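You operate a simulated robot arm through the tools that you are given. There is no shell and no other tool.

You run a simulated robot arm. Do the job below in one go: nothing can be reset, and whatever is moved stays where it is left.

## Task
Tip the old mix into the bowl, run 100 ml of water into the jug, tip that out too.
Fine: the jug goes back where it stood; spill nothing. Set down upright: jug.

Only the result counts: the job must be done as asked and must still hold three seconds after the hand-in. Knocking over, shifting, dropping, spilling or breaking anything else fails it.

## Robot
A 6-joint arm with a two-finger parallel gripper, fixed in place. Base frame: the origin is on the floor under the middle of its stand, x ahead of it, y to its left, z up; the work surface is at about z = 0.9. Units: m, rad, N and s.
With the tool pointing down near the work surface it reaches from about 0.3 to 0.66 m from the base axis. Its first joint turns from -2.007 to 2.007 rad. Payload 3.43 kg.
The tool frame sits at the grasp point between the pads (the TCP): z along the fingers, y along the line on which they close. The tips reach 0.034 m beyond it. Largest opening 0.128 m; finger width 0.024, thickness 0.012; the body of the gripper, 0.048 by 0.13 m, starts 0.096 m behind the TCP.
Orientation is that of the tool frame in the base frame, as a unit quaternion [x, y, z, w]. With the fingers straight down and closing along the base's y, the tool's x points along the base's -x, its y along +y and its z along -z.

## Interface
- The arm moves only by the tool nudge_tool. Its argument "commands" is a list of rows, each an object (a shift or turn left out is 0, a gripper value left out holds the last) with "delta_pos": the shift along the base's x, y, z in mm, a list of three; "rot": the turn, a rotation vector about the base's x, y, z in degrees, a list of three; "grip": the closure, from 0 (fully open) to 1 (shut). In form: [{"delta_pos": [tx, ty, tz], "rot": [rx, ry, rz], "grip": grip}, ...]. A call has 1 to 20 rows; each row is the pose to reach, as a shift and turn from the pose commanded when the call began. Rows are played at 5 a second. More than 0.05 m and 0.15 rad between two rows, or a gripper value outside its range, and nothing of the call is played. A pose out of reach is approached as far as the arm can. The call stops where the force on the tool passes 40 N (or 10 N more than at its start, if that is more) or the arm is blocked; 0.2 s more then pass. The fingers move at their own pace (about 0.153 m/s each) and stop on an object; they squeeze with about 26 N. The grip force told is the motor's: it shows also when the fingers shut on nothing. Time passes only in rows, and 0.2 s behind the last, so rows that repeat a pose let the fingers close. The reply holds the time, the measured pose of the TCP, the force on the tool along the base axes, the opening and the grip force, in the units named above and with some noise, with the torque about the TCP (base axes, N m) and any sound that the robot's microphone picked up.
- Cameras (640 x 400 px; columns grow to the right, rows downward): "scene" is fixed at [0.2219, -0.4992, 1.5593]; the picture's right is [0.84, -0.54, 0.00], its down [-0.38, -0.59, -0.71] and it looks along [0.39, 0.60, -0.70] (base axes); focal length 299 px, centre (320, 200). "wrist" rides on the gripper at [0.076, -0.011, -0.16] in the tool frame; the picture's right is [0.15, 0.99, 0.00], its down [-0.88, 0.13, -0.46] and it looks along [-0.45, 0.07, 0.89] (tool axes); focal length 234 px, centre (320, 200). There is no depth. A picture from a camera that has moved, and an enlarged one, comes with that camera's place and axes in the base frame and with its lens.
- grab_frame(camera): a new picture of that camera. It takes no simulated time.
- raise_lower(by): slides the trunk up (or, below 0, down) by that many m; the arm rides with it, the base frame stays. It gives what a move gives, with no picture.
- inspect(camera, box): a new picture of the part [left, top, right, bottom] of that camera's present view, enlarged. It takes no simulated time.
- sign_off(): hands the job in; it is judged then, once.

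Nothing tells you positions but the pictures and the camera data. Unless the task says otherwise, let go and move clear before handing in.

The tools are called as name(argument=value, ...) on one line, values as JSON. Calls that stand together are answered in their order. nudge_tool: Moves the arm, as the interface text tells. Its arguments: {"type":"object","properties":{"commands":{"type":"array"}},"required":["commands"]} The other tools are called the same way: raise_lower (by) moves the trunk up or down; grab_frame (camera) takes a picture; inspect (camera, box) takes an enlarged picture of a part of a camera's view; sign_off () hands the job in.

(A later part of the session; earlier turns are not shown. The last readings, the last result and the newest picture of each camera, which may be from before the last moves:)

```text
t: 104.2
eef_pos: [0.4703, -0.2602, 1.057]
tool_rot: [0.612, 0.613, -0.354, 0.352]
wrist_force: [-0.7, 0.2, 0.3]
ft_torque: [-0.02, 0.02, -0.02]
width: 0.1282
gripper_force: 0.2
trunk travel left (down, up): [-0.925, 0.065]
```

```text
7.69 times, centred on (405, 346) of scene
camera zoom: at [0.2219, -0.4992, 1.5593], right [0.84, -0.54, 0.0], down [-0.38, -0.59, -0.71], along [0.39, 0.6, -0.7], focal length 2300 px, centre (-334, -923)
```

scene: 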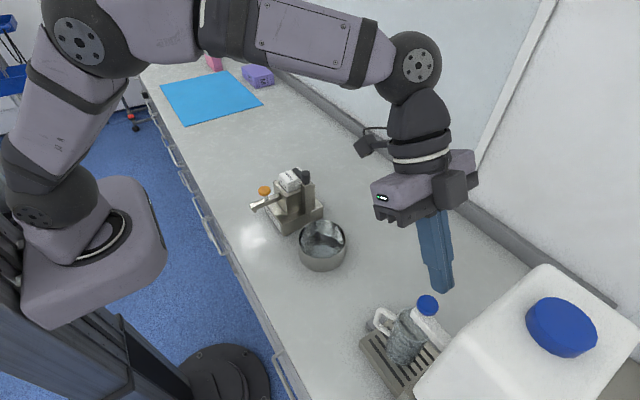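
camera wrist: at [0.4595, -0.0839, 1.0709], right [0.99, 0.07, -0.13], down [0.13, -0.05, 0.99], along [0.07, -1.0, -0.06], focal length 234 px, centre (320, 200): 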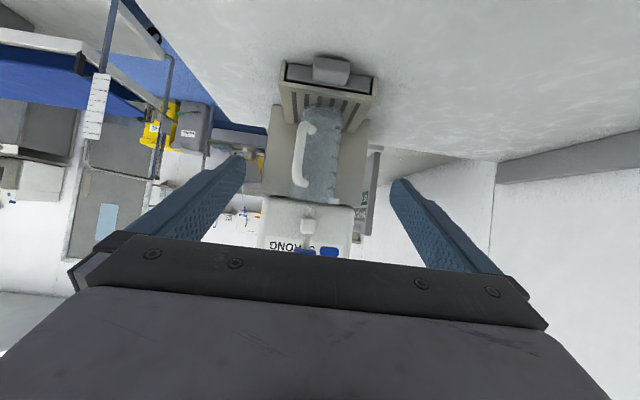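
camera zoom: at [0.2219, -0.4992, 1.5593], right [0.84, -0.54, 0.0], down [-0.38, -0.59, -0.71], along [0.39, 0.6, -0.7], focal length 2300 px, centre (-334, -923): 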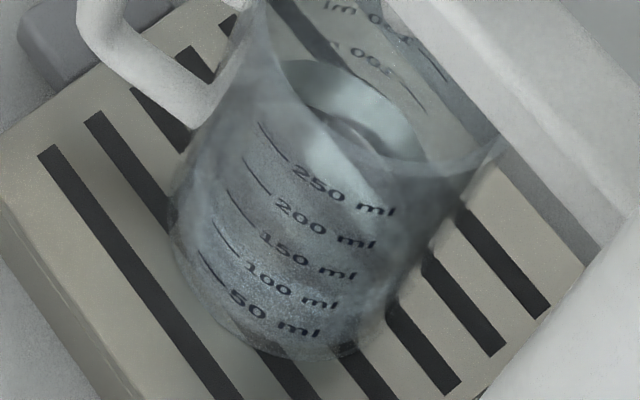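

The level is now about 98–99 ml, level with the 100 mark within my reading error. I'll regrasp the jug in the same pose it was released from, approaching along the same line.

nudge_tool(commands=[{"delta_pos": [-1.5, -15, 8], "grip": 0.33}, {"delta_pos": [-1.5, -38, 10], "grip": 0.33}, {"delta_pos": [-1.5, -58, -2], "grip": 0.33}, {"delta_pos": [-1.5, -78, -13], "grip": 0.33}, {"delta_pos": [-1.5, -96, -24], "grip": 0.33}, {"delta_pos": [-1.5, -114, -34], "grip": 0.33}, {"delta_pos": [-1.5, -129, -43], "grip": 0.33}, {"delta_pos": [-1.5, -138, -48], "grip": 0.33}, {"delta_pos": [-1.5, -138, -48], "grip": 0.33}])

inspect(camera="wrist", box=[220, 20, 420, 260])

inspect(camera="scene", box=[350, 260, 440, 360])

```text
t: 106.2
eef_pos: [0.4694, -0.3973, 1.0073]
tool_rot: [0.612, 0.614, -0.353, 0.352]
wrist_force: [0.1, -0.4, 0.2]
ft_torque: [0.0, 0.01, -0.05]
width: 0.086
gripper_force: 0.0
trunk travel left (down, up): [-0.925, 0.065]
```

```text
1.67 times, centred on (320, 140) of wrist
camera zoom: at [0.4581, -0.2215, 1.023], right [0.99, 0.07, -0.13], down [0.13, -0.05, 0.99], along [0.07, -1.0, -0.06], focal length 390 px, centre (320, 300)
```

zoom: 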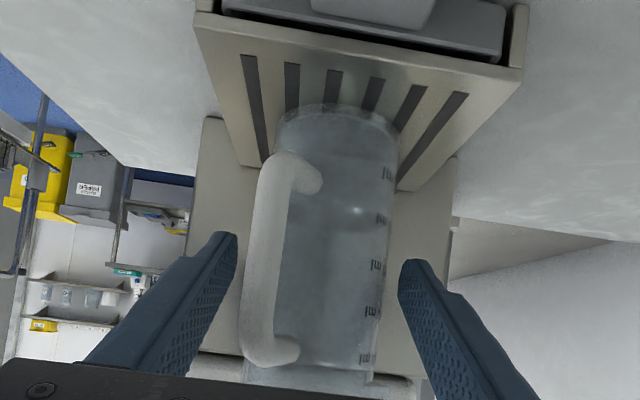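

```text
4.00 times, centred on (395, 310) of scene
camera zoom: at [0.2219, -0.4992, 1.5593], right [0.84, -0.54, 0.0], down [-0.38, -0.59, -0.71], along [0.39, 0.6, -0.7], focal length 1196 px, centre (20, -240)
```

zoom: 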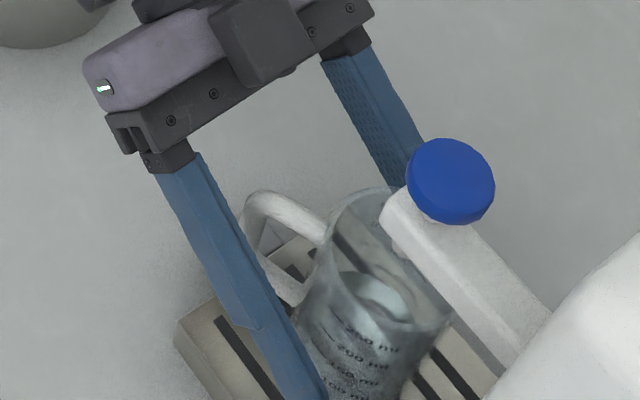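

inspect(camera="wrist", box=[285, 75, 375, 175])

```text
4.00 times, centred on (330, 125) of wrist
camera zoom: at [0.4581, -0.2215, 1.023], right [0.99, 0.07, -0.13], down [0.13, -0.05, 0.99], along [0.07, -1.0, -0.06], focal length 937 px, centre (280, 500)
```

zoom: 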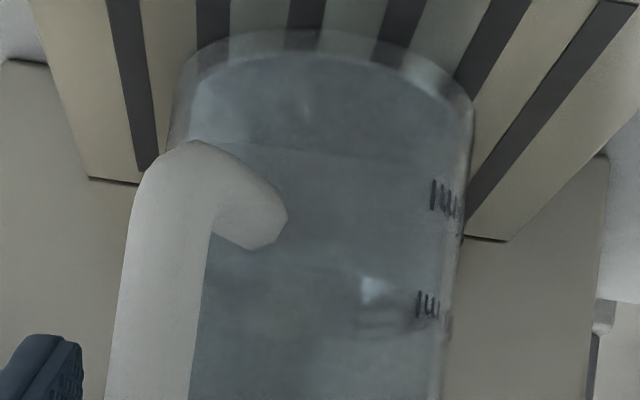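

This closer reading puts the surface right at the 100 ml mark, at about 99 ml. Closing on the jug.

nudge_tool(commands=[{"grip": 0.42}, {"grip": 0.5}, {"grip": 0.6}, {"grip": 1.0}, {"grip": 1.0}, {"grip": 1.0}, {"grip": 1.0}])

nudge_tool(commands=[{"delta_pos": [0, 0, 1], "grip": 1.0}, {"delta_pos": [0, 0, 2.5], "grip": 1.0}, {"delta_pos": [0, 0, 4], "grip": 1.0}, {"delta_pos": [0, 0, 4.5], "grip": 1.0}, {"delta_pos": [0, 0, 4.5], "grip": 1.0}, {"delta_pos": [0, 0, 4.5], "grip": 1.0}])

inspect(camera="wrist", box=[220, 20, 420, 260])

inspect(camera="scene", box=[350, 260, 440, 360])

```text
t: 107.8
eef_pos: [0.469, -0.3974, 1.0079]
tool_rot: [0.612, 0.614, -0.353, 0.352]
wrist_force: [-0.3, 1.0, 0.8]
ft_torque: [0.01, -0.04, 0.01]
width: 0.0571
gripper_force: 25.8
trunk travel left (down, up): [-0.925, 0.065]
```

```text
t: 109.2
eef_pos: [0.469, -0.3966, 1.0119]
tool_rot: [0.612, 0.613, -0.354, 0.352]
wrist_force: [-1.1, 0.4, -1.1]
ft_torque: [-0.01, -0.02, 0.01]
width: 0.057
gripper_force: 25.3
trunk travel left (down, up): [-0.925, 0.065]
```

```text
1.67 times, centred on (320, 140) of wrist
camera zoom: at [0.4582, -0.2215, 1.0274], right [0.99, 0.07, -0.13], down [0.13, -0.05, 0.99], along [0.07, -1.0, -0.06], focal length 390 px, centre (320, 300)
```

zoom: 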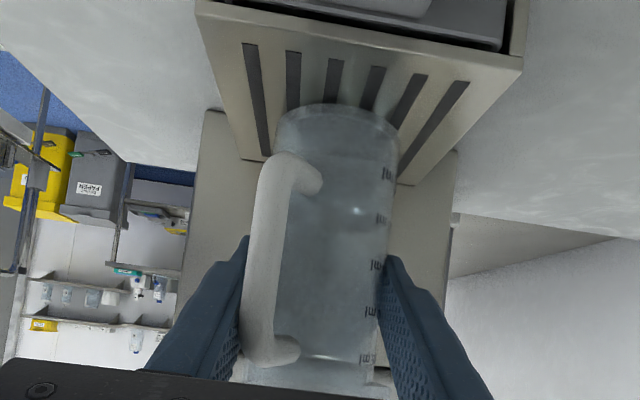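

```text
4.00 times, centred on (395, 310) of scene
camera zoom: at [0.2219, -0.4992, 1.5593], right [0.84, -0.54, 0.0], down [-0.38, -0.59, -0.71], along [0.39, 0.6, -0.7], focal length 1196 px, centre (20, -240)
```

zoom: 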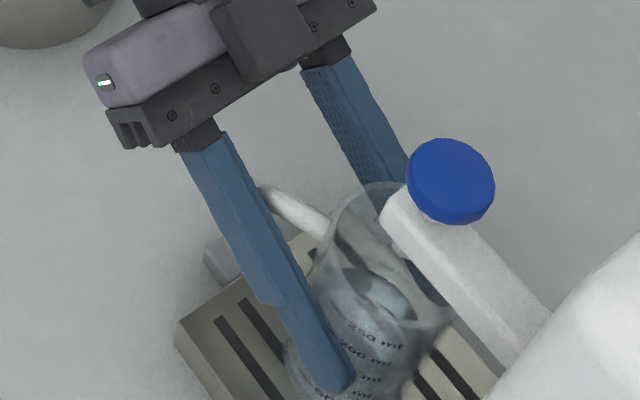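

The grip is solid with no slip. I'll withdraw slowly along the same low corridor under the nozzle.

nudge_tool(commands=[{"delta_pos": [0, 2, 0], "grip": 1.0}, {"delta_pos": [0, 6, 0], "grip": 1.0}, {"delta_pos": [0, 11, 0], "grip": 1.0}, {"delta_pos": [0, 16, 0], "grip": 1.0}, {"delta_pos": [0, 22, 0], "grip": 1.0}, {"delta_pos": [0, 28, 0], "grip": 1.0}, {"delta_pos": [0, 34, 0], "grip": 1.0}, {"delta_pos": [0, 40, 0], "grip": 1.0}, {"delta_pos": [0, 46, 0], "grip": 1.0}, {"delta_pos": [0, 52, 0], "grip": 1.0}, {"delta_pos": [0, 58, 0], "grip": 1.0}, {"delta_pos": [0, 63, 0], "grip": 1.0}, {"delta_pos": [0, 66, 0], "grip": 1.0}, {"delta_pos": [0, 67, 0], "grip": 1.0}, {"delta_pos": [0, 67, 0], "grip": 1.0}])

grab_frame(camera="wrist")

inspect(camera="scene", box=[330, 220, 450, 370])

```text
t: 112.4
eef_pos: [0.4699, -0.329, 1.0131]
tool_rot: [0.612, 0.614, -0.353, 0.353]
wrist_force: [-0.1, 0.0, -1.1]
ft_torque: [0.01, -0.04, -0.02]
width: 0.0572
gripper_force: 25.8
trunk travel left (down, up): [-0.925, 0.065]
```

```text
taken
camera wrist: at [0.4584, -0.1544, 1.0279], right [0.99, 0.07, -0.13], down [0.13, -0.05, 0.99], along [0.07, -1.0, -0.06], focal length 234 px, centre (320, 200)
```

wrist: 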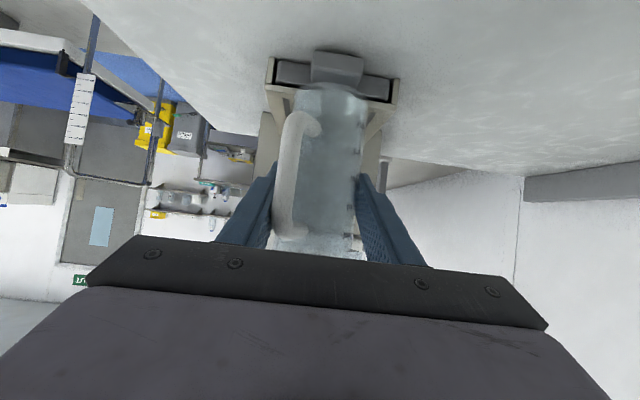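

```text
2.67 times, centred on (390, 295) of scene
camera zoom: at [0.2219, -0.4992, 1.5593], right [0.84, -0.54, 0.0], down [-0.38, -0.59, -0.71], along [0.39, 0.6, -0.7], focal length 797 px, centre (133, -53)
```

zoom: 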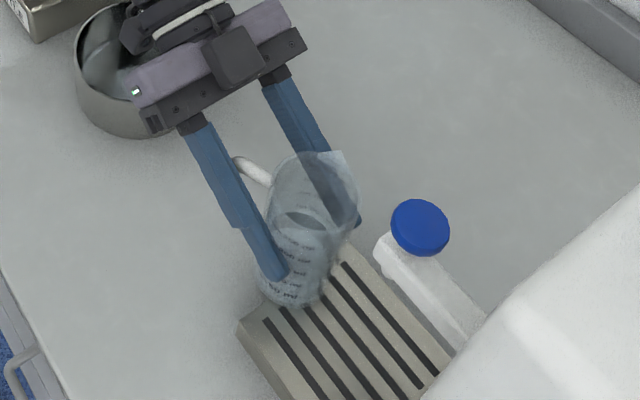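

The jug is clear of the tap with the water in it. I'll raise it and swing it back toward the bowl, keeping it upright.

nudge_tool(commands=[{"delta_pos": [0, 2, 6], "grip": 1.0}, {"delta_pos": [0, 6, 16], "grip": 1.0}, {"delta_pos": [0, 11, 30], "grip": 1.0}, {"delta_pos": [0, 17, 46], "grip": 1.0}, {"delta_pos": [1, 23, 62], "grip": 1.0}, {"delta_pos": [1, 29, 78], "grip": 1.0}, {"delta_pos": [1, 35, 94], "grip": 1.0}, {"delta_pos": [1, 40, 108], "grip": 1.0}, {"delta_pos": [1, 44, 120], "grip": 1.0}, {"delta_pos": [1, 46, 127], "grip": 1.0}, {"delta_pos": [1, 46, 129], "grip": 1.0}, {"delta_pos": [1, 46, 129], "grip": 1.0}])

nudge_tool(commands=[{"delta_pos": [1, 3, 0], "rot": [0, 0, 3], "grip": 1.0}, {"delta_pos": [3, 8, 0], "rot": [0, 0, 9], "grip": 1.0}, {"delta_pos": [6, 14, 0], "rot": [0, 0, 16], "grip": 1.0}, {"delta_pos": [9, 21, 0], "rot": [0, 0, 23.5], "grip": 1.0}, {"delta_pos": [12, 28, 0], "rot": [0, 0, 31], "grip": 1.0}, {"delta_pos": [15, 35, 0], "rot": [0, 0, 38.5], "grip": 1.0}, {"delta_pos": [18, 42, 0], "rot": [0, 0, 46], "grip": 1.0}, {"delta_pos": [21, 49, 0], "rot": [0, 0, 53.5], "grip": 1.0}, {"delta_pos": [24, 56, 0], "rot": [0, 0, 61], "grip": 1.0}, {"delta_pos": [27, 63, 0], "rot": [0, 0, 68.5], "grip": 1.0}, {"delta_pos": [30, 70, 0], "rot": [0, 0, 76], "grip": 1.0}, {"delta_pos": [33, 76, 0], "rot": [0, 0, 83.5], "grip": 1.0}, {"delta_pos": [36, 83, 0], "rot": [0, 0, 91], "grip": 1.0}, {"delta_pos": [39, 90, 0], "rot": [0, 0, 98.5], "grip": 1.0}, {"delta_pos": [42, 97, 0], "rot": [0, 0, 106], "grip": 1.0}, {"delta_pos": [45, 104, 0], "rot": [0, 0, 113.5], "grip": 1.0}, {"delta_pos": [48, 111, 0], "rot": [0, 0, 121], "grip": 1.0}, {"delta_pos": [51, 118, 0], "rot": [0, 0, 128], "grip": 1.0}, {"delta_pos": [53, 122, 0], "rot": [0, 0, 133], "grip": 1.0}, {"delta_pos": [53, 123, 0], "rot": [0, 0, 135], "grip": 1.0}])

grab_frame(camera="scene")

grab_frame(camera="wrist")

inspect(camera="scene", box=[270, 160, 430, 300])

```text
t: 115.0
eef_pos: [0.4704, -0.2849, 1.1403]
tool_rot: [0.612, 0.613, -0.354, 0.353]
wrist_force: [0.3, -0.5, -1.5]
ft_torque: [0.01, 0.01, 0.02]
width: 0.0573
gripper_force: 26.0
trunk travel left (down, up): [-0.925, 0.065]
```

```text
t: 119.2
eef_pos: [0.5237, -0.161, 1.1414]
tool_rot: [-0.333, 0.8, 0.191, 0.461]
wrist_force: [0.0, 0.2, -0.5]
ft_torque: [-0.03, 0.02, -0.05]
width: 0.0568
gripper_force: 26.4
trunk travel left (down, up): [-0.925, 0.065]
```

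```text
taken
```

scene: 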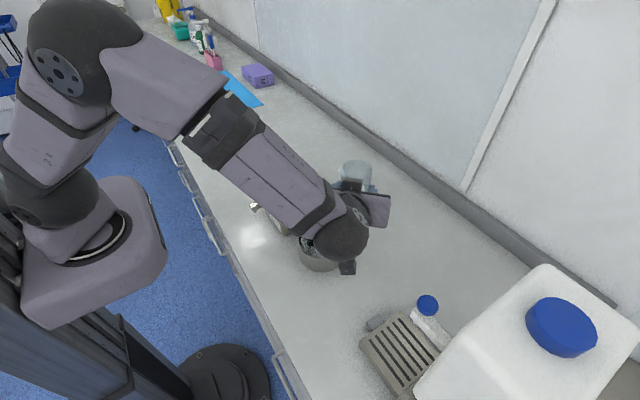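

```text
taken
camera wrist: at [0.4069, -0.2945, 1.1567], right [-0.75, 0.65, -0.13], down [-0.06, 0.13, 0.99], along [0.66, 0.75, -0.06], focal length 234 px, centre (320, 200)
```

wrist: 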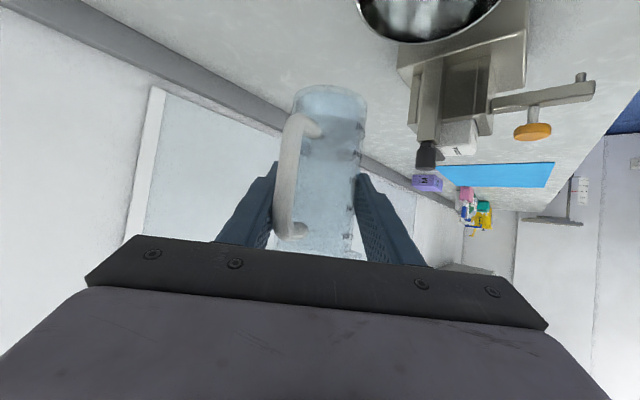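

```text
2.86 times, centred on (350, 230) of scene
camera zoom: at [0.2219, -0.4992, 1.5593], right [0.84, -0.54, 0.0], down [-0.38, -0.59, -0.71], along [0.39, 0.6, -0.7], focal length 854 px, centre (234, 114)
```

zoom: 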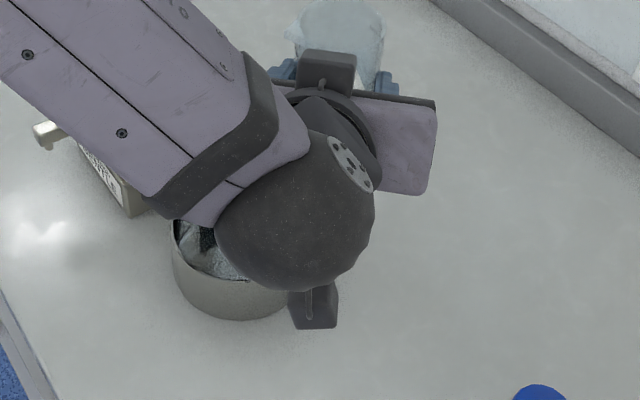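

inspect(camera="scene", box=[325, 145, 385, 205])

inspect(camera="wrist", box=[250, 70, 390, 260])

```text
6.67 times, centred on (355, 175) of scene
camera zoom: at [0.2219, -0.4992, 1.5593], right [0.84, -0.54, 0.0], down [-0.38, -0.59, -0.71], along [0.39, 0.6, -0.7], focal length 1993 px, centre (87, 367)
```

zoom: 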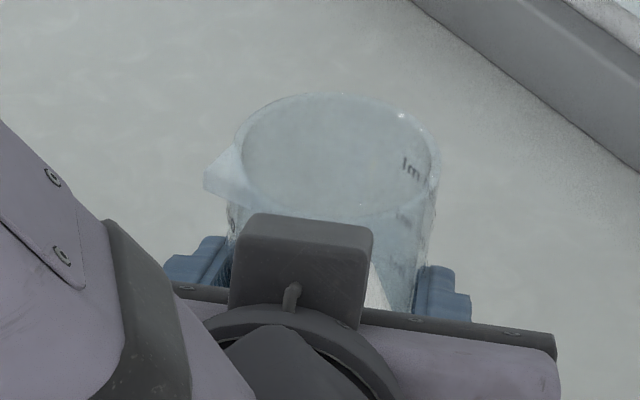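

```text
2.11 times, centred on (320, 165) of wrist
camera zoom: at [0.4069, -0.2945, 1.1567], right [-0.75, 0.65, -0.13], down [-0.06, 0.13, 0.99], along [0.66, 0.75, -0.06], focal length 493 px, centre (320, 274)
```

zoom: 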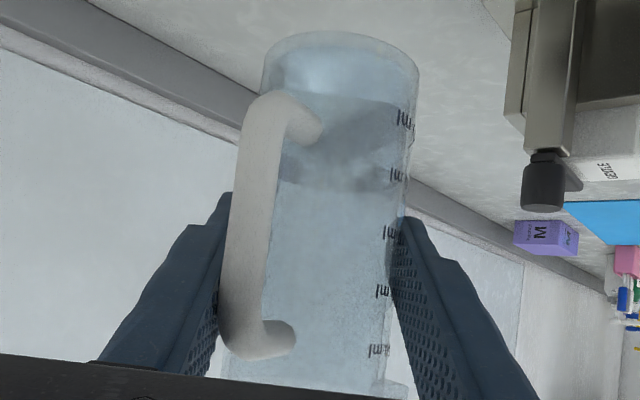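

The water sits near the 100 mark, but the jug has turned a few degrees more in the grip, putting the spout at about azimuth 155°. I'll yaw the tool 10° back so the spout points as it did in the first pour, then repeat that pour.

nudge_tool(commands=[{"delta_pos": [0, 0, -5], "rot": [0, 0, -3], "grip": 1.0}, {"delta_pos": [0, 0, -15], "rot": [0, 0, -7], "grip": 1.0}, {"delta_pos": [0, 0, -28], "rot": [0, 0, -10], "grip": 1.0}, {"delta_pos": [0, 0, -38], "rot": [0, 0, -10], "grip": 1.0}, {"delta_pos": [0, 0, -40.5], "rot": [0, 0, -10], "grip": 1.0}, {"delta_pos": [0, 0, -40.5], "rot": [0, 0, -10], "grip": 1.0}])

inspect(camera="scene", box=[325, 160, 385, 220])

grab_frame(camera="wrist")

```text
t: 120.6
eef_pos: [0.5227, -0.1616, 1.1]
tool_rot: [-0.261, 0.825, 0.15, 0.478]
wrist_force: [0.1, -0.2, -0.3]
ft_torque: [0.01, -0.02, 0.02]
width: 0.0571
gripper_force: 25.8
trunk travel left (down, up): [-0.925, 0.065]
```

```text
6.67 times, centred on (355, 190) of scene
camera zoom: at [0.2219, -0.4992, 1.5593], right [0.84, -0.54, 0.0], down [-0.38, -0.59, -0.71], along [0.39, 0.6, -0.7], focal length 1993 px, centre (87, 267)
```

zoom: 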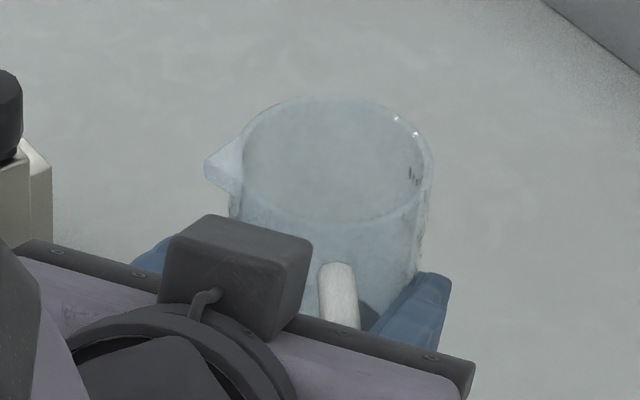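

```text
taken
camera wrist: at [0.3859, -0.2722, 1.1158], right [-0.63, 0.77, -0.13], down [-0.04, 0.14, 0.99], along [0.78, 0.63, -0.06], focal length 234 px, centre (320, 200)
```

wrist: 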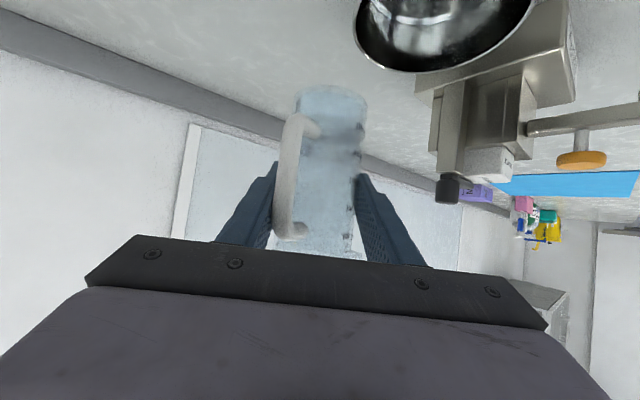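

The spout alignment is close to the first pour's, so I'll use a pour axis matched to about azimuth 147°. Tilting to 55° first, with the lip moving over the bowl.

nudge_tool(commands=[{"delta_pos": [0, 0, 0], "rot": [-2.723, -4.194, 0], "grip": 1.0}, {"delta_pos": [0, 0, 0], "rot": [-5.446, -8.387, 0], "grip": 1.0}, {"delta_pos": [0, 0, 0], "rot": [-8.169, -12.58, 0], "grip": 1.0}, {"delta_pos": [0, 0, -4], "rot": [-10.892, -16.774, 0], "grip": 1.0}, {"delta_pos": [0, 0, -9], "rot": [-13.615, -20.968, 0], "grip": 1.0}, {"delta_pos": [0, 0, -15], "rot": [-16.338, -25.161, 0], "grip": 1.0}, {"delta_pos": [0, 0, -22], "rot": [-19.061, -29.355, 0], "grip": 1.0}, {"delta_pos": [0, 0, -29], "rot": [-21.784, -33.548, 0], "grip": 1.0}, {"delta_pos": [1, 0, -36], "rot": [-24.507, -37.742, 0], "grip": 1.0}, {"delta_pos": [1, 1, -43], "rot": [-27.23, -41.935, 0], "grip": 1.0}, {"delta_pos": [1, 1, -48], "rot": [-28.864, -44.451, 0], "grip": 1.0}, {"delta_pos": [1, 1, -50], "rot": [-29.953, -46.129, 0], "grip": 1.0}])

inspect(camera="scene", box=[290, 165, 410, 275])

grab_frame(camera="wrist")

```text
t: 123.2
eef_pos: [0.5248, -0.1612, 1.0507]
tool_rot: [-0.41, 0.584, -0.179, 0.677]
wrist_force: [0.3, 0.3, -1.2]
ft_torque: [0.03, 0.02, -0.01]
width: 0.0567
gripper_force: 26.5
trunk travel left (down, up): [-0.925, 0.065]
```

```text
3.64 times, centred on (350, 220) of scene
camera zoom: at [0.2219, -0.4992, 1.5593], right [0.84, -0.54, 0.0], down [-0.38, -0.59, -0.71], along [0.39, 0.6, -0.7], focal length 1087 px, centre (211, 127)
```

zoom: 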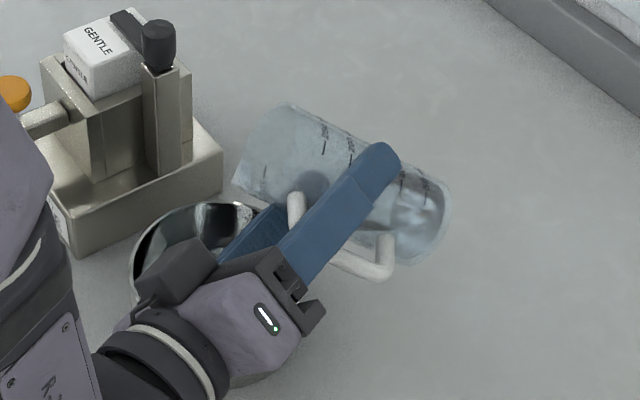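

```text
taken
camera wrist: at [0.3968, -0.2775, 1.0146], right [-0.2, 0.49, -0.85], down [-0.68, 0.55, 0.48], along [0.7, 0.67, 0.22], focal length 234 px, centre (320, 200)
```

wrist: 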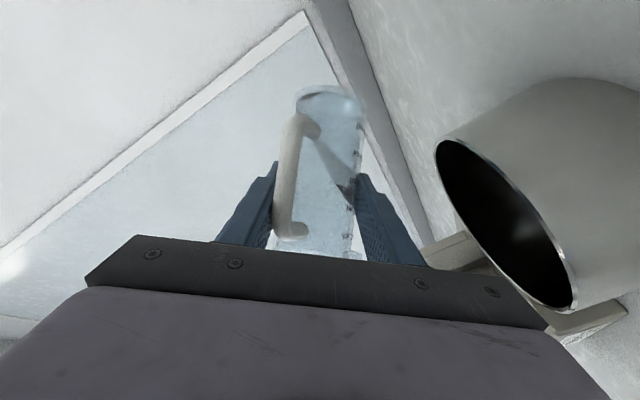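

inspect(camera="scene", box=[310, 185, 380, 250])

inspect(camera="wrist", box=[250, 70, 390, 260])

```text
6.15 times, centred on (345, 218) of scene
camera zoom: at [0.2219, -0.4992, 1.5593], right [0.84, -0.54, 0.0], down [-0.38, -0.59, -0.71], along [0.39, 0.6, -0.7], focal length 1840 px, centre (166, 92)
```

zoom: 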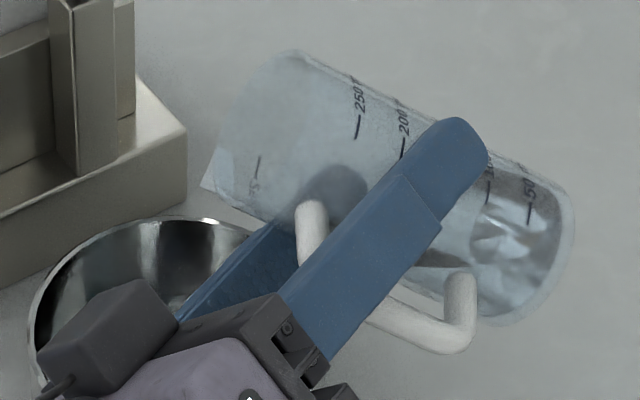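

```text
2.11 times, centred on (320, 165) of wrist
camera zoom: at [0.3968, -0.2775, 1.0146], right [-0.2, 0.49, -0.85], down [-0.68, 0.55, 0.48], along [0.7, 0.67, 0.22], focal length 493 px, centre (320, 274)
```

zoom: 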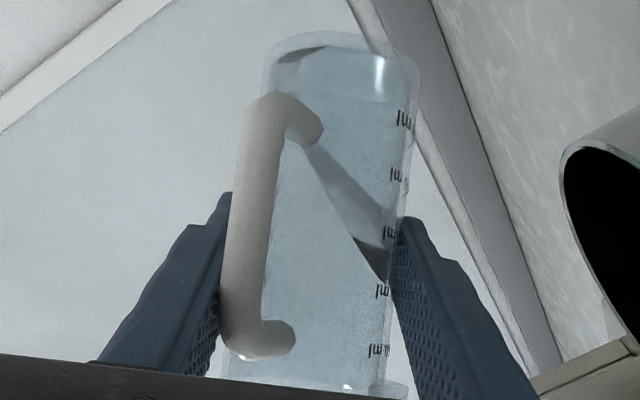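

The lip is over the bowl and the water hasn't reached it. Now pouring slowly from 55° to 90° with the lip held in place.

nudge_tool(commands=[{"delta_pos": [0, 0, 0], "rot": [-1.362, -2.097, 0], "grip": 1.0}, {"delta_pos": [0, 0, 0], "rot": [-2.723, -4.194, 0], "grip": 1.0}, {"delta_pos": [0, 0, 1], "rot": [-4.085, -6.29, 0], "grip": 1.0}, {"delta_pos": [-1, 0.5, 3], "rot": [-5.446, -8.387, 0], "grip": 1.0}, {"delta_pos": [-1.5, 0.7, 5], "rot": [-6.808, -10.484, 0], "grip": 1.0}, {"delta_pos": [-2, 1, 8], "rot": [-8.169, -12.58, 0], "grip": 1.0}, {"delta_pos": [-2.5, 1.5, 10], "rot": [-9.531, -14.677, 0], "grip": 1.0}, {"delta_pos": [-3, 2, 13], "rot": [-10.892, -16.774, 0], "grip": 1.0}, {"delta_pos": [-4, 2.5, 15], "rot": [-12.254, -18.871, 0], "grip": 1.0}, {"delta_pos": [-4, 2.5, 15], "rot": [-12.254, -18.871, 0], "grip": 1.0}, {"delta_pos": [-5, 3, 17], "rot": [-13.615, -20.968, 0], "grip": 1.0}, {"delta_pos": [-5, 3, 17], "rot": [-13.615, -20.968, 0], "grip": 1.0}, {"delta_pos": [-6, 4, 19.5], "rot": [-14.977, -23.064, 0], "grip": 1.0}, {"delta_pos": [-6, 4, 19.5], "rot": [-14.977, -23.064, 0], "grip": 1.0}, {"delta_pos": [-7, 5, 22], "rot": [-16.338, -25.161, 0], "grip": 1.0}, {"delta_pos": [-7, 5, 22], "rot": [-16.338, -25.161, 0], "grip": 1.0}, {"delta_pos": [-8.5, 6, 24], "rot": [-17.7, -27.258, 0], "grip": 1.0}, {"delta_pos": [-8.5, 6, 24], "rot": [-17.7, -27.258, 0], "grip": 1.0}, {"delta_pos": [-10, 6.5, 26], "rot": [-19.061, -29.355, 0], "grip": 1.0}, {"delta_pos": [-10, 6.5, 26], "rot": [-19.061, -29.355, 0], "grip": 1.0}])

inspect(camera="scene", box=[290, 165, 410, 275])

grab_frame(camera="wrist")

```text
t: 127.4
eef_pos: [0.5144, -0.1539, 1.0769]
tool_rot: [-0.457, 0.359, -0.368, 0.726]
wrist_force: [1.0, -0.1, -1.6]
ft_torque: [0.01, 0.0, 0.02]
width: 0.0569
gripper_force: 26.0
trunk travel left (down, up): [-0.925, 0.065]
```

```text
3.64 times, centred on (350, 220) of scene
camera zoom: at [0.2219, -0.4992, 1.5593], right [0.84, -0.54, 0.0], down [-0.38, -0.59, -0.71], along [0.39, 0.6, -0.7], focal length 1087 px, centre (211, 127)
```

zoom: 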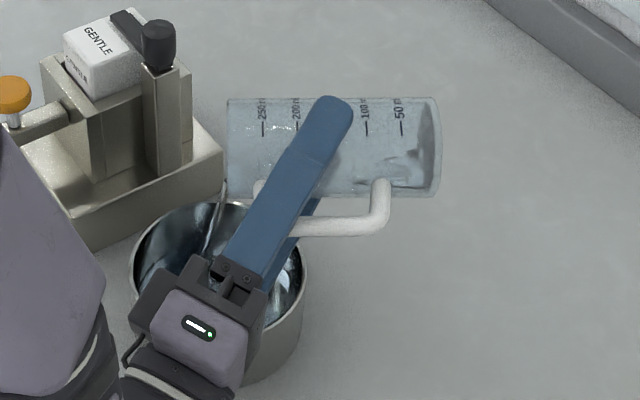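

```text
taken
camera wrist: at [0.411, -0.2864, 1.0219], right [0.27, 0.18, -0.94], down [-0.78, 0.62, -0.11], along [0.56, 0.77, 0.31], focal length 234 px, centre (320, 200)
```

wrist: 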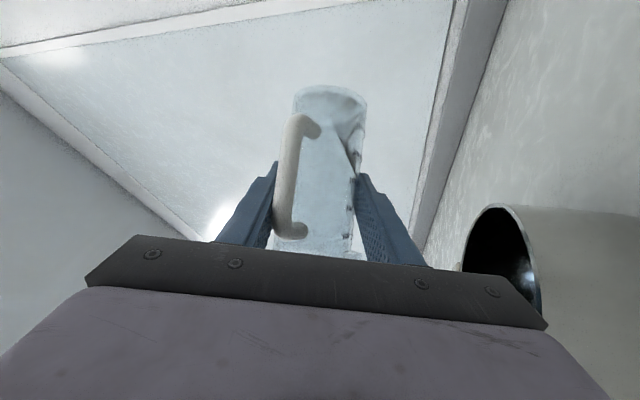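

The stream is falling cleanly into the bowl. I'll keep tilting slowly.

nudge_tool(commands=[{"delta_pos": [0, 0, 0], "rot": [0, 0, 0], "grip": 1.0}, {"delta_pos": [-1.2, 0.8, 2], "rot": [-1.362, -2.097, 0], "grip": 1.0}, {"delta_pos": [-1.2, 0.8, 2], "rot": [-1.362, -2.097, 0], "grip": 1.0}, {"delta_pos": [-2.5, 1.5, 4], "rot": [-2.723, -4.194, 0], "grip": 1.0}, {"delta_pos": [-2.5, 1.5, 4], "rot": [-2.723, -4.194, 0], "grip": 1.0}, {"delta_pos": [-4.2, 2.5, 6], "rot": [-4.085, -6.29, 0], "grip": 1.0}, {"delta_pos": [-4.2, 2.5, 6], "rot": [-4.085, -6.29, 0], "grip": 1.0}, {"delta_pos": [-6, 3.5, 8], "rot": [-5.446, -8.387, 0], "grip": 1.0}, {"delta_pos": [-6, 3.5, 8], "rot": [-5.446, -8.387, 0], "grip": 1.0}, {"delta_pos": [-6, 3.5, 8], "rot": [-5.446, -8.387, 0], "grip": 1.0}, {"delta_pos": [-6, 3.5, 8], "rot": [-5.446, -8.387, 0], "grip": 1.0}])

inspect(camera="scene", box=[290, 165, 410, 275])

```text
t: 129.8
eef_pos: [0.5083, -0.1512, 1.0851]
tool_rot: [-0.462, 0.287, -0.416, 0.729]
wrist_force: [0.4, -0.5, -1.1]
ft_torque: [0.01, 0.02, 0.0]
width: 0.057
gripper_force: 25.9
trunk travel left (down, up): [-0.925, 0.065]
```

```text
3.64 times, centred on (350, 220) of scene
camera zoom: at [0.2219, -0.4992, 1.5593], right [0.84, -0.54, 0.0], down [-0.38, -0.59, -0.71], along [0.39, 0.6, -0.7], focal length 1087 px, centre (211, 127)
```

zoom: 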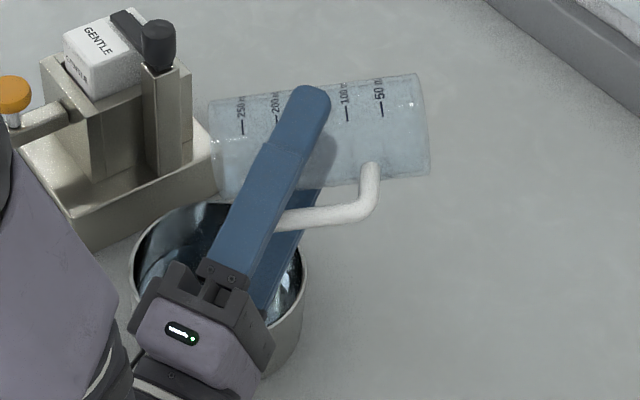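

The jug is almost empty. I'll tilt on to 125° and hold to drain.

nudge_tool(commands=[{"delta_pos": [-3, 2, 3], "rot": [-2.723, -4.194, 0], "grip": 1.0}, {"delta_pos": [-7, 5, 6], "rot": [-5.446, -8.387, 0], "grip": 1.0}, {"delta_pos": [-10, 7, 9], "rot": [-8.169, -12.58, 0], "grip": 1.0}, {"delta_pos": [-14, 10, 11], "rot": [-10.892, -16.774, 0], "grip": 1.0}, {"delta_pos": [-19, 12, 13], "rot": [-13.615, -20.968, 0], "grip": 1.0}, {"delta_pos": [-19, 12, 13], "rot": [-13.615, -20.968, 0], "grip": 1.0}, {"delta_pos": [-19, 12, 13], "rot": [-13.615, -20.968, 0], "grip": 1.0}, {"delta_pos": [-19, 12, 13], "rot": [-13.615, -20.968, 0], "grip": 1.0}, {"delta_pos": [-19, 12, 13], "rot": [-13.615, -20.968, 0], "grip": 1.0}, {"delta_pos": [-19, 12, 13], "rot": [-13.615, -20.968, 0], "grip": 1.0}, {"delta_pos": [-19, 12, 13], "rot": [-13.615, -20.968, 0], "grip": 1.0}, {"delta_pos": [-19, 12, 13], "rot": [-13.615, -20.968, 0], "grip": 1.0}, {"delta_pos": [-19, 12, 13], "rot": [-13.615, -20.968, 0], "grip": 1.0}, {"delta_pos": [-19, 12, 13], "rot": [-13.615, -20.968, 0], "grip": 1.0}])

inspect(camera="scene", box=[290, 165, 410, 275])

grab_frame(camera="wrist")

```text
t: 132.8
eef_pos: [0.538, -0.1412, 1.1008]
tool_rot: [-0.499, 0.112, -0.513, 0.689]
wrist_force: [0.1, -0.8, -1.4]
ft_torque: [0.0, 0.0, 0.04]
width: 0.0571
gripper_force: 26.3
out of reach, approached as far as the arm can: row 2, 3, 4, 5, 6, 7, 8, 9, 10, 11, 12, 13, 14
trunk travel left (down, up): [-0.925, 0.065]
```

```text
3.64 times, centred on (350, 220) of scene
camera zoom: at [0.2219, -0.4992, 1.5593], right [0.84, -0.54, 0.0], down [-0.38, -0.59, -0.71], along [0.39, 0.6, -0.7], focal length 1087 px, centre (211, 127)
```

zoom: 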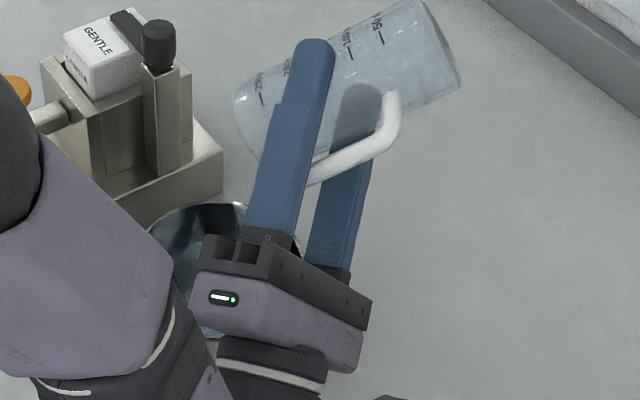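

```text
taken
camera wrist: at [0.4584, -0.2955, 1.0613], right [0.65, -0.15, -0.74], down [-0.62, 0.46, -0.64], along [0.43, 0.88, 0.21], focal length 234 px, centre (320, 200)
```

wrist: 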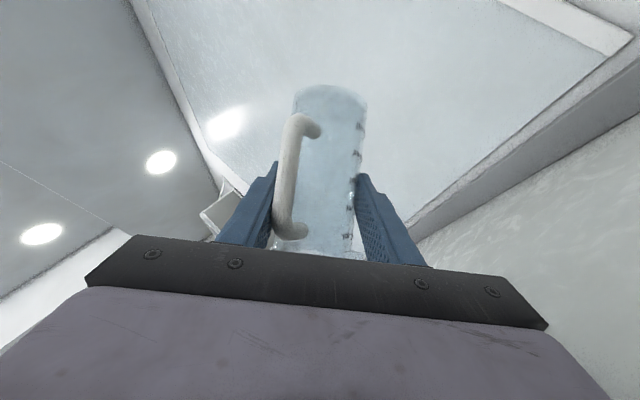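

The last part of that tilt was out of reach and the arm shifted aside, but the jug had already drained at 100°. I'll reverse along the same path to get back to the reachable pose and check around the bowl.

nudge_tool(commands=[{"delta_pos": [2.5, -1, -1], "rot": [1.362, 2.097, 0], "grip": 1.0}, {"delta_pos": [5, -2, -2], "rot": [2.723, 4.194, 0], "grip": 1.0}, {"delta_pos": [7, -3.5, -3], "rot": [4.085, 6.29, 0], "grip": 1.0}, {"delta_pos": [9, -5, -4], "rot": [5.446, 8.387, 0], "grip": 1.0}, {"delta_pos": [10.5, -6, -5], "rot": [6.808, 10.484, 0], "grip": 1.0}, {"delta_pos": [12, -7, -7], "rot": [8.169, 12.58, 0], "grip": 1.0}, {"delta_pos": [14, -8.5, -8], "rot": [9.531, 14.677, 0], "grip": 1.0}, {"delta_pos": [16, -10, -10], "rot": [10.892, 16.774, 0], "grip": 1.0}, {"delta_pos": [17.5, -11, -11], "rot": [12.254, 18.871, 0], "grip": 1.0}, {"delta_pos": [19, -12, -13], "rot": [13.615, 20.968, 0], "grip": 1.0}, {"delta_pos": [19, -12, -13], "rot": [13.615, 20.968, 0], "grip": 1.0}, {"delta_pos": [19, -12, -13], "rot": [13.615, 20.968, 0], "grip": 1.0}])

inspect(camera="scene", box=[290, 165, 410, 275])

grab_frame(camera="wrist")

```text
t: 135.4
eef_pos: [0.5564, -0.1551, 1.086]
tool_rot: [-0.5, 0.296, -0.398, 0.71]
wrist_force: [-0.2, -0.6, -1.8]
ft_torque: [0.01, 0.0, -0.01]
width: 0.0569
gripper_force: 25.2
trunk travel left (down, up): [-0.925, 0.065]
```

```text
3.64 times, centred on (350, 220) of scene
camera zoom: at [0.2219, -0.4992, 1.5593], right [0.84, -0.54, 0.0], down [-0.38, -0.59, -0.71], along [0.39, 0.6, -0.7], focal length 1087 px, centre (211, 127)
```

zoom: 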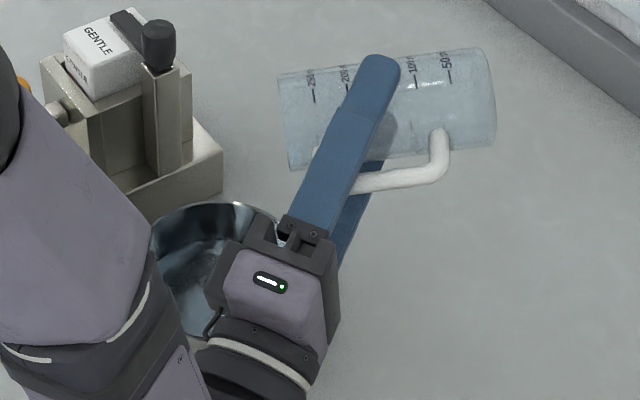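

```text
taken
camera wrist: at [0.4611, -0.2978, 1.0439], right [0.34, 0.06, -0.94], down [-0.79, 0.57, -0.25], along [0.52, 0.82, 0.24], focal length 234 px, centre (320, 200)
```

wrist: 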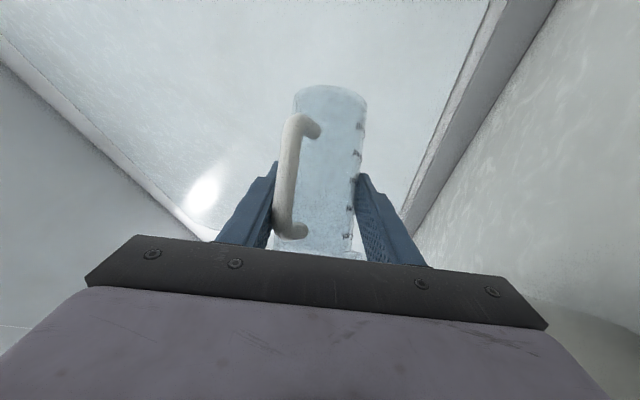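

inspect(camera="scene", box=[335, 170, 400, 225])

inspect(camera="wrist", box=[250, 70, 390, 260])

grab_frame(camera="scene")

```text
7.27 times, centred on (368, 198) of scene
camera zoom: at [0.2219, -0.4992, 1.5593], right [0.84, -0.54, 0.0], down [-0.38, -0.59, -0.71], along [0.39, 0.6, -0.7], focal length 2174 px, centre (-26, 218)
```

zoom: 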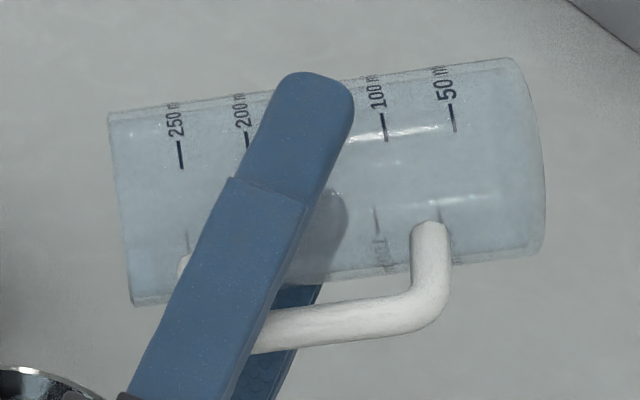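

```text
2.11 times, centred on (320, 165) of wrist
camera zoom: at [0.4611, -0.2978, 1.0439], right [0.34, 0.06, -0.94], down [-0.79, 0.57, -0.25], along [0.52, 0.82, 0.24], focal length 493 px, centre (320, 274)
```

zoom: 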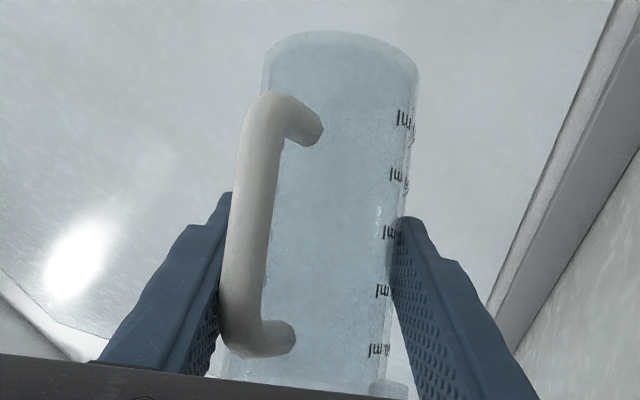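

```text
taken
```

scene: 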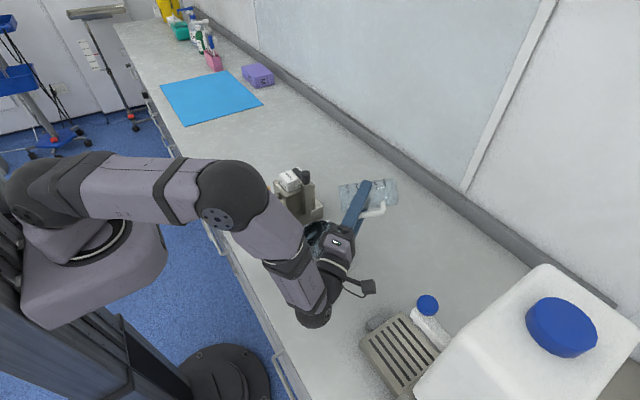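

The jug looks completely empty and the bench is clean. I'll first slide it back so its mouth is over the bowl, then turn it upright there.

nudge_tool(commands=[{"delta_pos": [-15, 1, 3], "grip": 1.0}, {"delta_pos": [-30, 2, 5], "grip": 1.0}, {"delta_pos": [-43, 3, 5], "grip": 1.0}, {"delta_pos": [-43, 3, 5], "grip": 1.0}, {"delta_pos": [-43, 3, 5], "grip": 1.0}, {"delta_pos": [-43, 3, 5], "grip": 1.0}])

inspect(camera="scene", box=[290, 165, 410, 275])

```text
t: 136.8
eef_pos: [0.513, -0.1521, 1.0902]
tool_rot: [-0.499, 0.295, -0.398, 0.711]
wrist_force: [1.2, -0.3, -0.1]
ft_torque: [-0.02, 0.04, 0.01]
width: 0.057
gripper_force: 25.8
trunk travel left (down, up): [-0.925, 0.065]
```

```text
3.64 times, centred on (350, 220) of scene
camera zoom: at [0.2219, -0.4992, 1.5593], right [0.84, -0.54, 0.0], down [-0.38, -0.59, -0.71], along [0.39, 0.6, -0.7], focal length 1087 px, centre (211, 127)
```

zoom: 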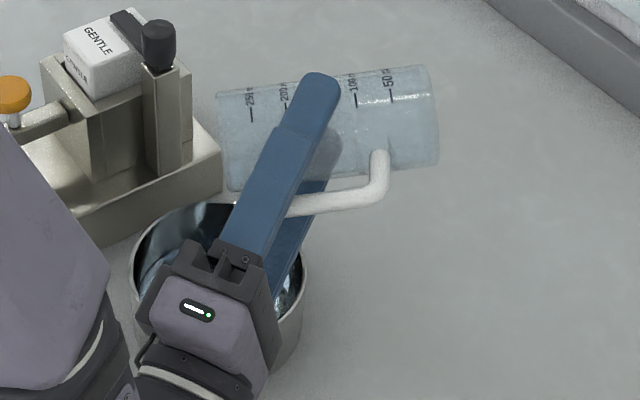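

nudge_tool(commands=[{"delta_pos": [2, -1.5, 2], "rot": [3.958, 5.784, -0.357], "grip": 1.0}, {"delta_pos": [4, -3, 4], "rot": [7.916, 11.567, -0.714], "grip": 1.0}, {"delta_pos": [6, -4.5, 6], "rot": [11.874, 17.351, -1.071], "grip": 1.0}, {"delta_pos": [8, -6, 8], "rot": [15.831, 23.134, -1.429], "grip": 1.0}, {"delta_pos": [9, -7.5, 10], "rot": [19.789, 28.918, -1.786], "grip": 1.0}, {"delta_pos": [10, -9, 12], "rot": [23.747, 34.701, -2.143], "grip": 1.0}, {"delta_pos": [10, -9, 16], "rot": [27.705, 40.485, -2.5], "grip": 1.0}, {"delta_pos": [10, -9, 20], "rot": [31.663, 46.269, -2.857], "grip": 1.0}, {"delta_pos": [10, -9, 24], "rot": [35.621, 52.052, -3.214], "grip": 1.0}, {"delta_pos": [10, -9, 28], "rot": [39.579, 57.836, -3.571], "grip": 1.0}, {"delta_pos": [10, -9, 30], "rot": [43.536, 63.619, -3.929], "grip": 1.0}, {"delta_pos": [10, -9, 30], "rot": [47.494, 69.403, -4.286], "grip": 1.0}, {"delta_pos": [10, -9, 30], "rot": [51.452, 75.186, -4.643], "grip": 1.0}, {"delta_pos": [10, -9, 30], "rot": [55.41, 80.97, -5.0], "grip": 1.0}, {"delta_pos": [10, -9, 30], "rot": [55.41, 80.97, -5.0], "grip": 1.0}])

grab_frame(camera="scene")

grab_frame(camera="wrist")

inspect(camera="wrist", box=[250, 70, 390, 260])

```text
t: 140.0
eef_pos: [0.5221, -0.1605, 1.1214]
tool_rot: [-0.26, 0.826, 0.149, 0.478]
wrist_force: [0.2, 1.1, -1.0]
ft_torque: [-0.01, 0.0, -0.01]
width: 0.0572
gripper_force: 26.4
trunk travel left (down, up): [-0.925, 0.065]
```

```text
taken
```

scene: 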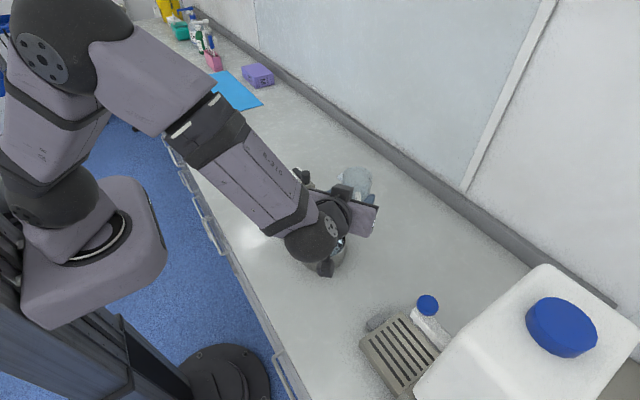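

```text
taken
camera wrist: at [0.3849, -0.2704, 1.1358], right [-0.63, 0.77, -0.13], down [-0.04, 0.13, 0.99], along [0.78, 0.62, -0.05], focal length 234 px, centre (320, 200)
```

wrist: 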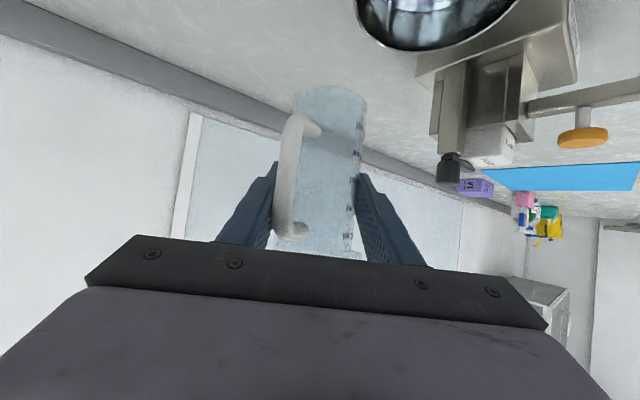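

```text
2.11 times, centred on (320, 165) of wrist
camera zoom: at [0.3849, -0.2704, 1.1358], right [-0.63, 0.77, -0.13], down [-0.04, 0.13, 0.99], along [0.78, 0.62, -0.05], focal length 493 px, centre (320, 274)
```

zoom: 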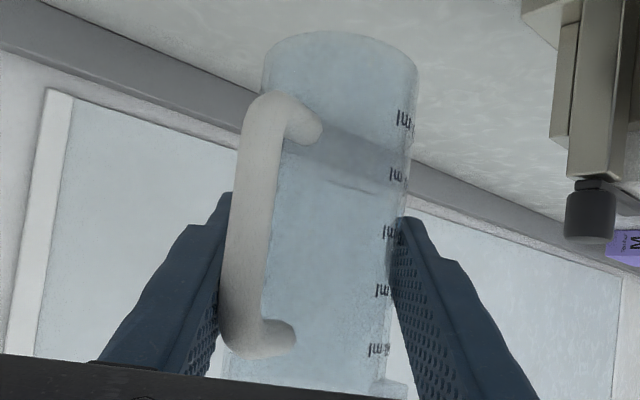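

The jug is upright and empty. I'll carry it back over its original spot at about (0.432, -0.256), yawing 6.5° so the handle faces as it did at the start.

nudge_tool(commands=[{"delta_pos": [-10, -10, 0], "rot": [0, 0, -1], "grip": 1.0}, {"delta_pos": [-25, -25, 0], "rot": [0, 0, -2], "grip": 1.0}, {"delta_pos": [-42, -42, 0], "rot": [0, 0, -3], "grip": 1.0}, {"delta_pos": [-60, -60, 0], "rot": [0, 0, -4.5], "grip": 1.0}, {"delta_pos": [-78, -78, 0], "rot": [0, 0, -6], "grip": 1.0}, {"delta_pos": [-92, -92, -5], "rot": [0, 0, -6.5], "grip": 1.0}, {"delta_pos": [-101, -100.5, -15], "rot": [0, 0, -6.5], "grip": 1.0}, {"delta_pos": [-101.5, -100.5, -40], "rot": [0, 0, -6.5], "grip": 1.0}, {"delta_pos": [-101.5, -100.5, -70], "rot": [0, 0, -6.5], "grip": 1.0}, {"delta_pos": [-101.5, -100.5, -100], "rot": [0, 0, -6.5], "grip": 1.0}, {"delta_pos": [-101.5, -100.5, -120], "rot": [0, 0, -6.5], "grip": 1.0}, {"delta_pos": [-101.5, -100.5, -125], "rot": [0, 0, -6.5], "grip": 1.0}, {"delta_pos": [-101.5, -100.5, -125], "rot": [0, 0, -6.5], "grip": 1.0}])

grab_frame(camera="wrist")

inspect(camera="scene", box=[310, 255, 370, 335])

inspect(camera="wrist", box=[220, 50, 420, 260])

```text
t: 142.8
eef_pos: [0.4218, -0.2612, 0.9955]
tool_rot: [-0.214, 0.839, 0.122, 0.486]
wrist_force: [-0.6, -0.2, -1.9]
ft_torque: [-0.02, -0.01, 0.02]
width: 0.057
gripper_force: 26.3
trunk travel left (down, up): [-0.925, 0.065]
```

```text
taken
camera wrist: at [0.272, -0.355, 1.0096], right [-0.53, 0.84, -0.13], down [-0.03, 0.14, 0.99], along [0.84, 0.53, -0.05], focal length 234 px, centre (320, 200)
```

wrist: 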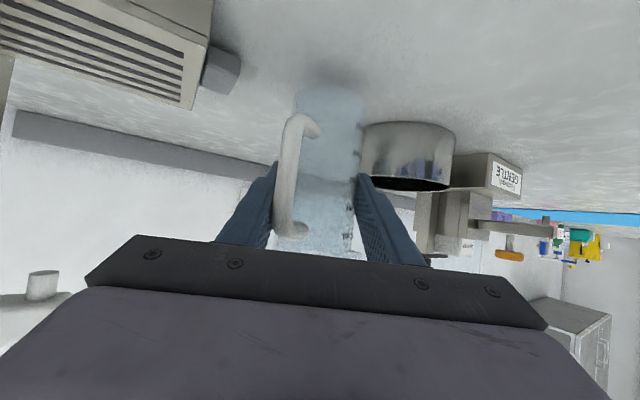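

```text
5.00 times, centred on (340, 295) of scene
camera zoom: at [0.2219, -0.4992, 1.5593], right [0.84, -0.54, 0.0], down [-0.38, -0.59, -0.71], along [0.39, 0.6, -0.7], focal length 1495 px, centre (220, -275)
```

zoom: 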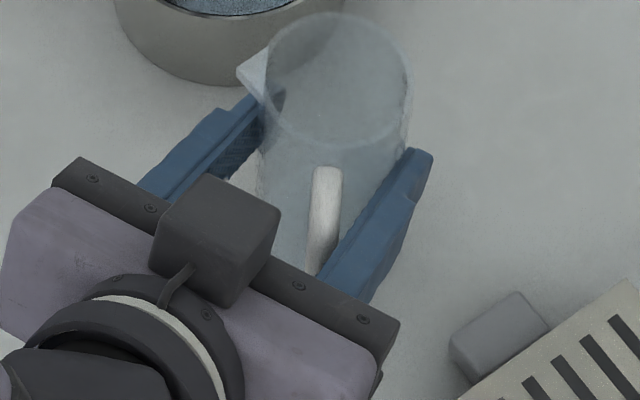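

```text
1.90 times, centred on (320, 155) of wrist
camera zoom: at [0.272, -0.355, 1.0096], right [-0.53, 0.84, -0.13], down [-0.03, 0.14, 0.99], along [0.84, 0.53, -0.05], focal length 446 px, centre (320, 286)
```

zoom: 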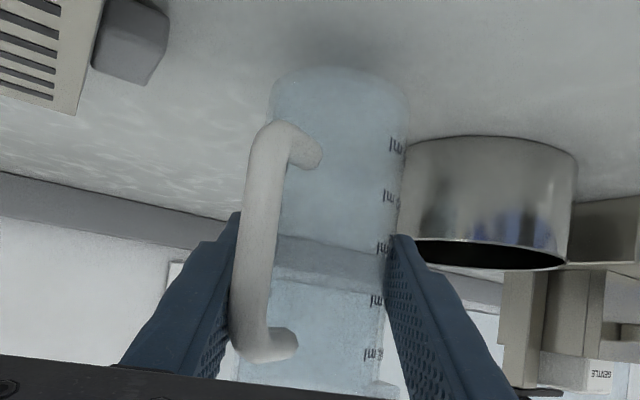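

The orientation matches the start and the position looks within a few millimetres. I'll lower gently until the base touches the bench.

nudge_tool(commands=[{"delta_pos": [0, 0, -4], "grip": 1.0}, {"delta_pos": [0, 0, -8], "grip": 1.0}, {"delta_pos": [0, 0, -10], "grip": 1.0}, {"delta_pos": [0, 0, -10], "grip": 1.0}])

```text
t: 143.8
eef_pos: [0.4218, -0.2603, 0.9871]
tool_rot: [-0.212, 0.839, 0.121, 0.486]
wrist_force: [0.1, 0.0, -0.2]
ft_torque: [0.0, -0.01, 0.0]
width: 0.0571
gripper_force: 26.2
trunk travel left (down, up): [-0.925, 0.065]
```

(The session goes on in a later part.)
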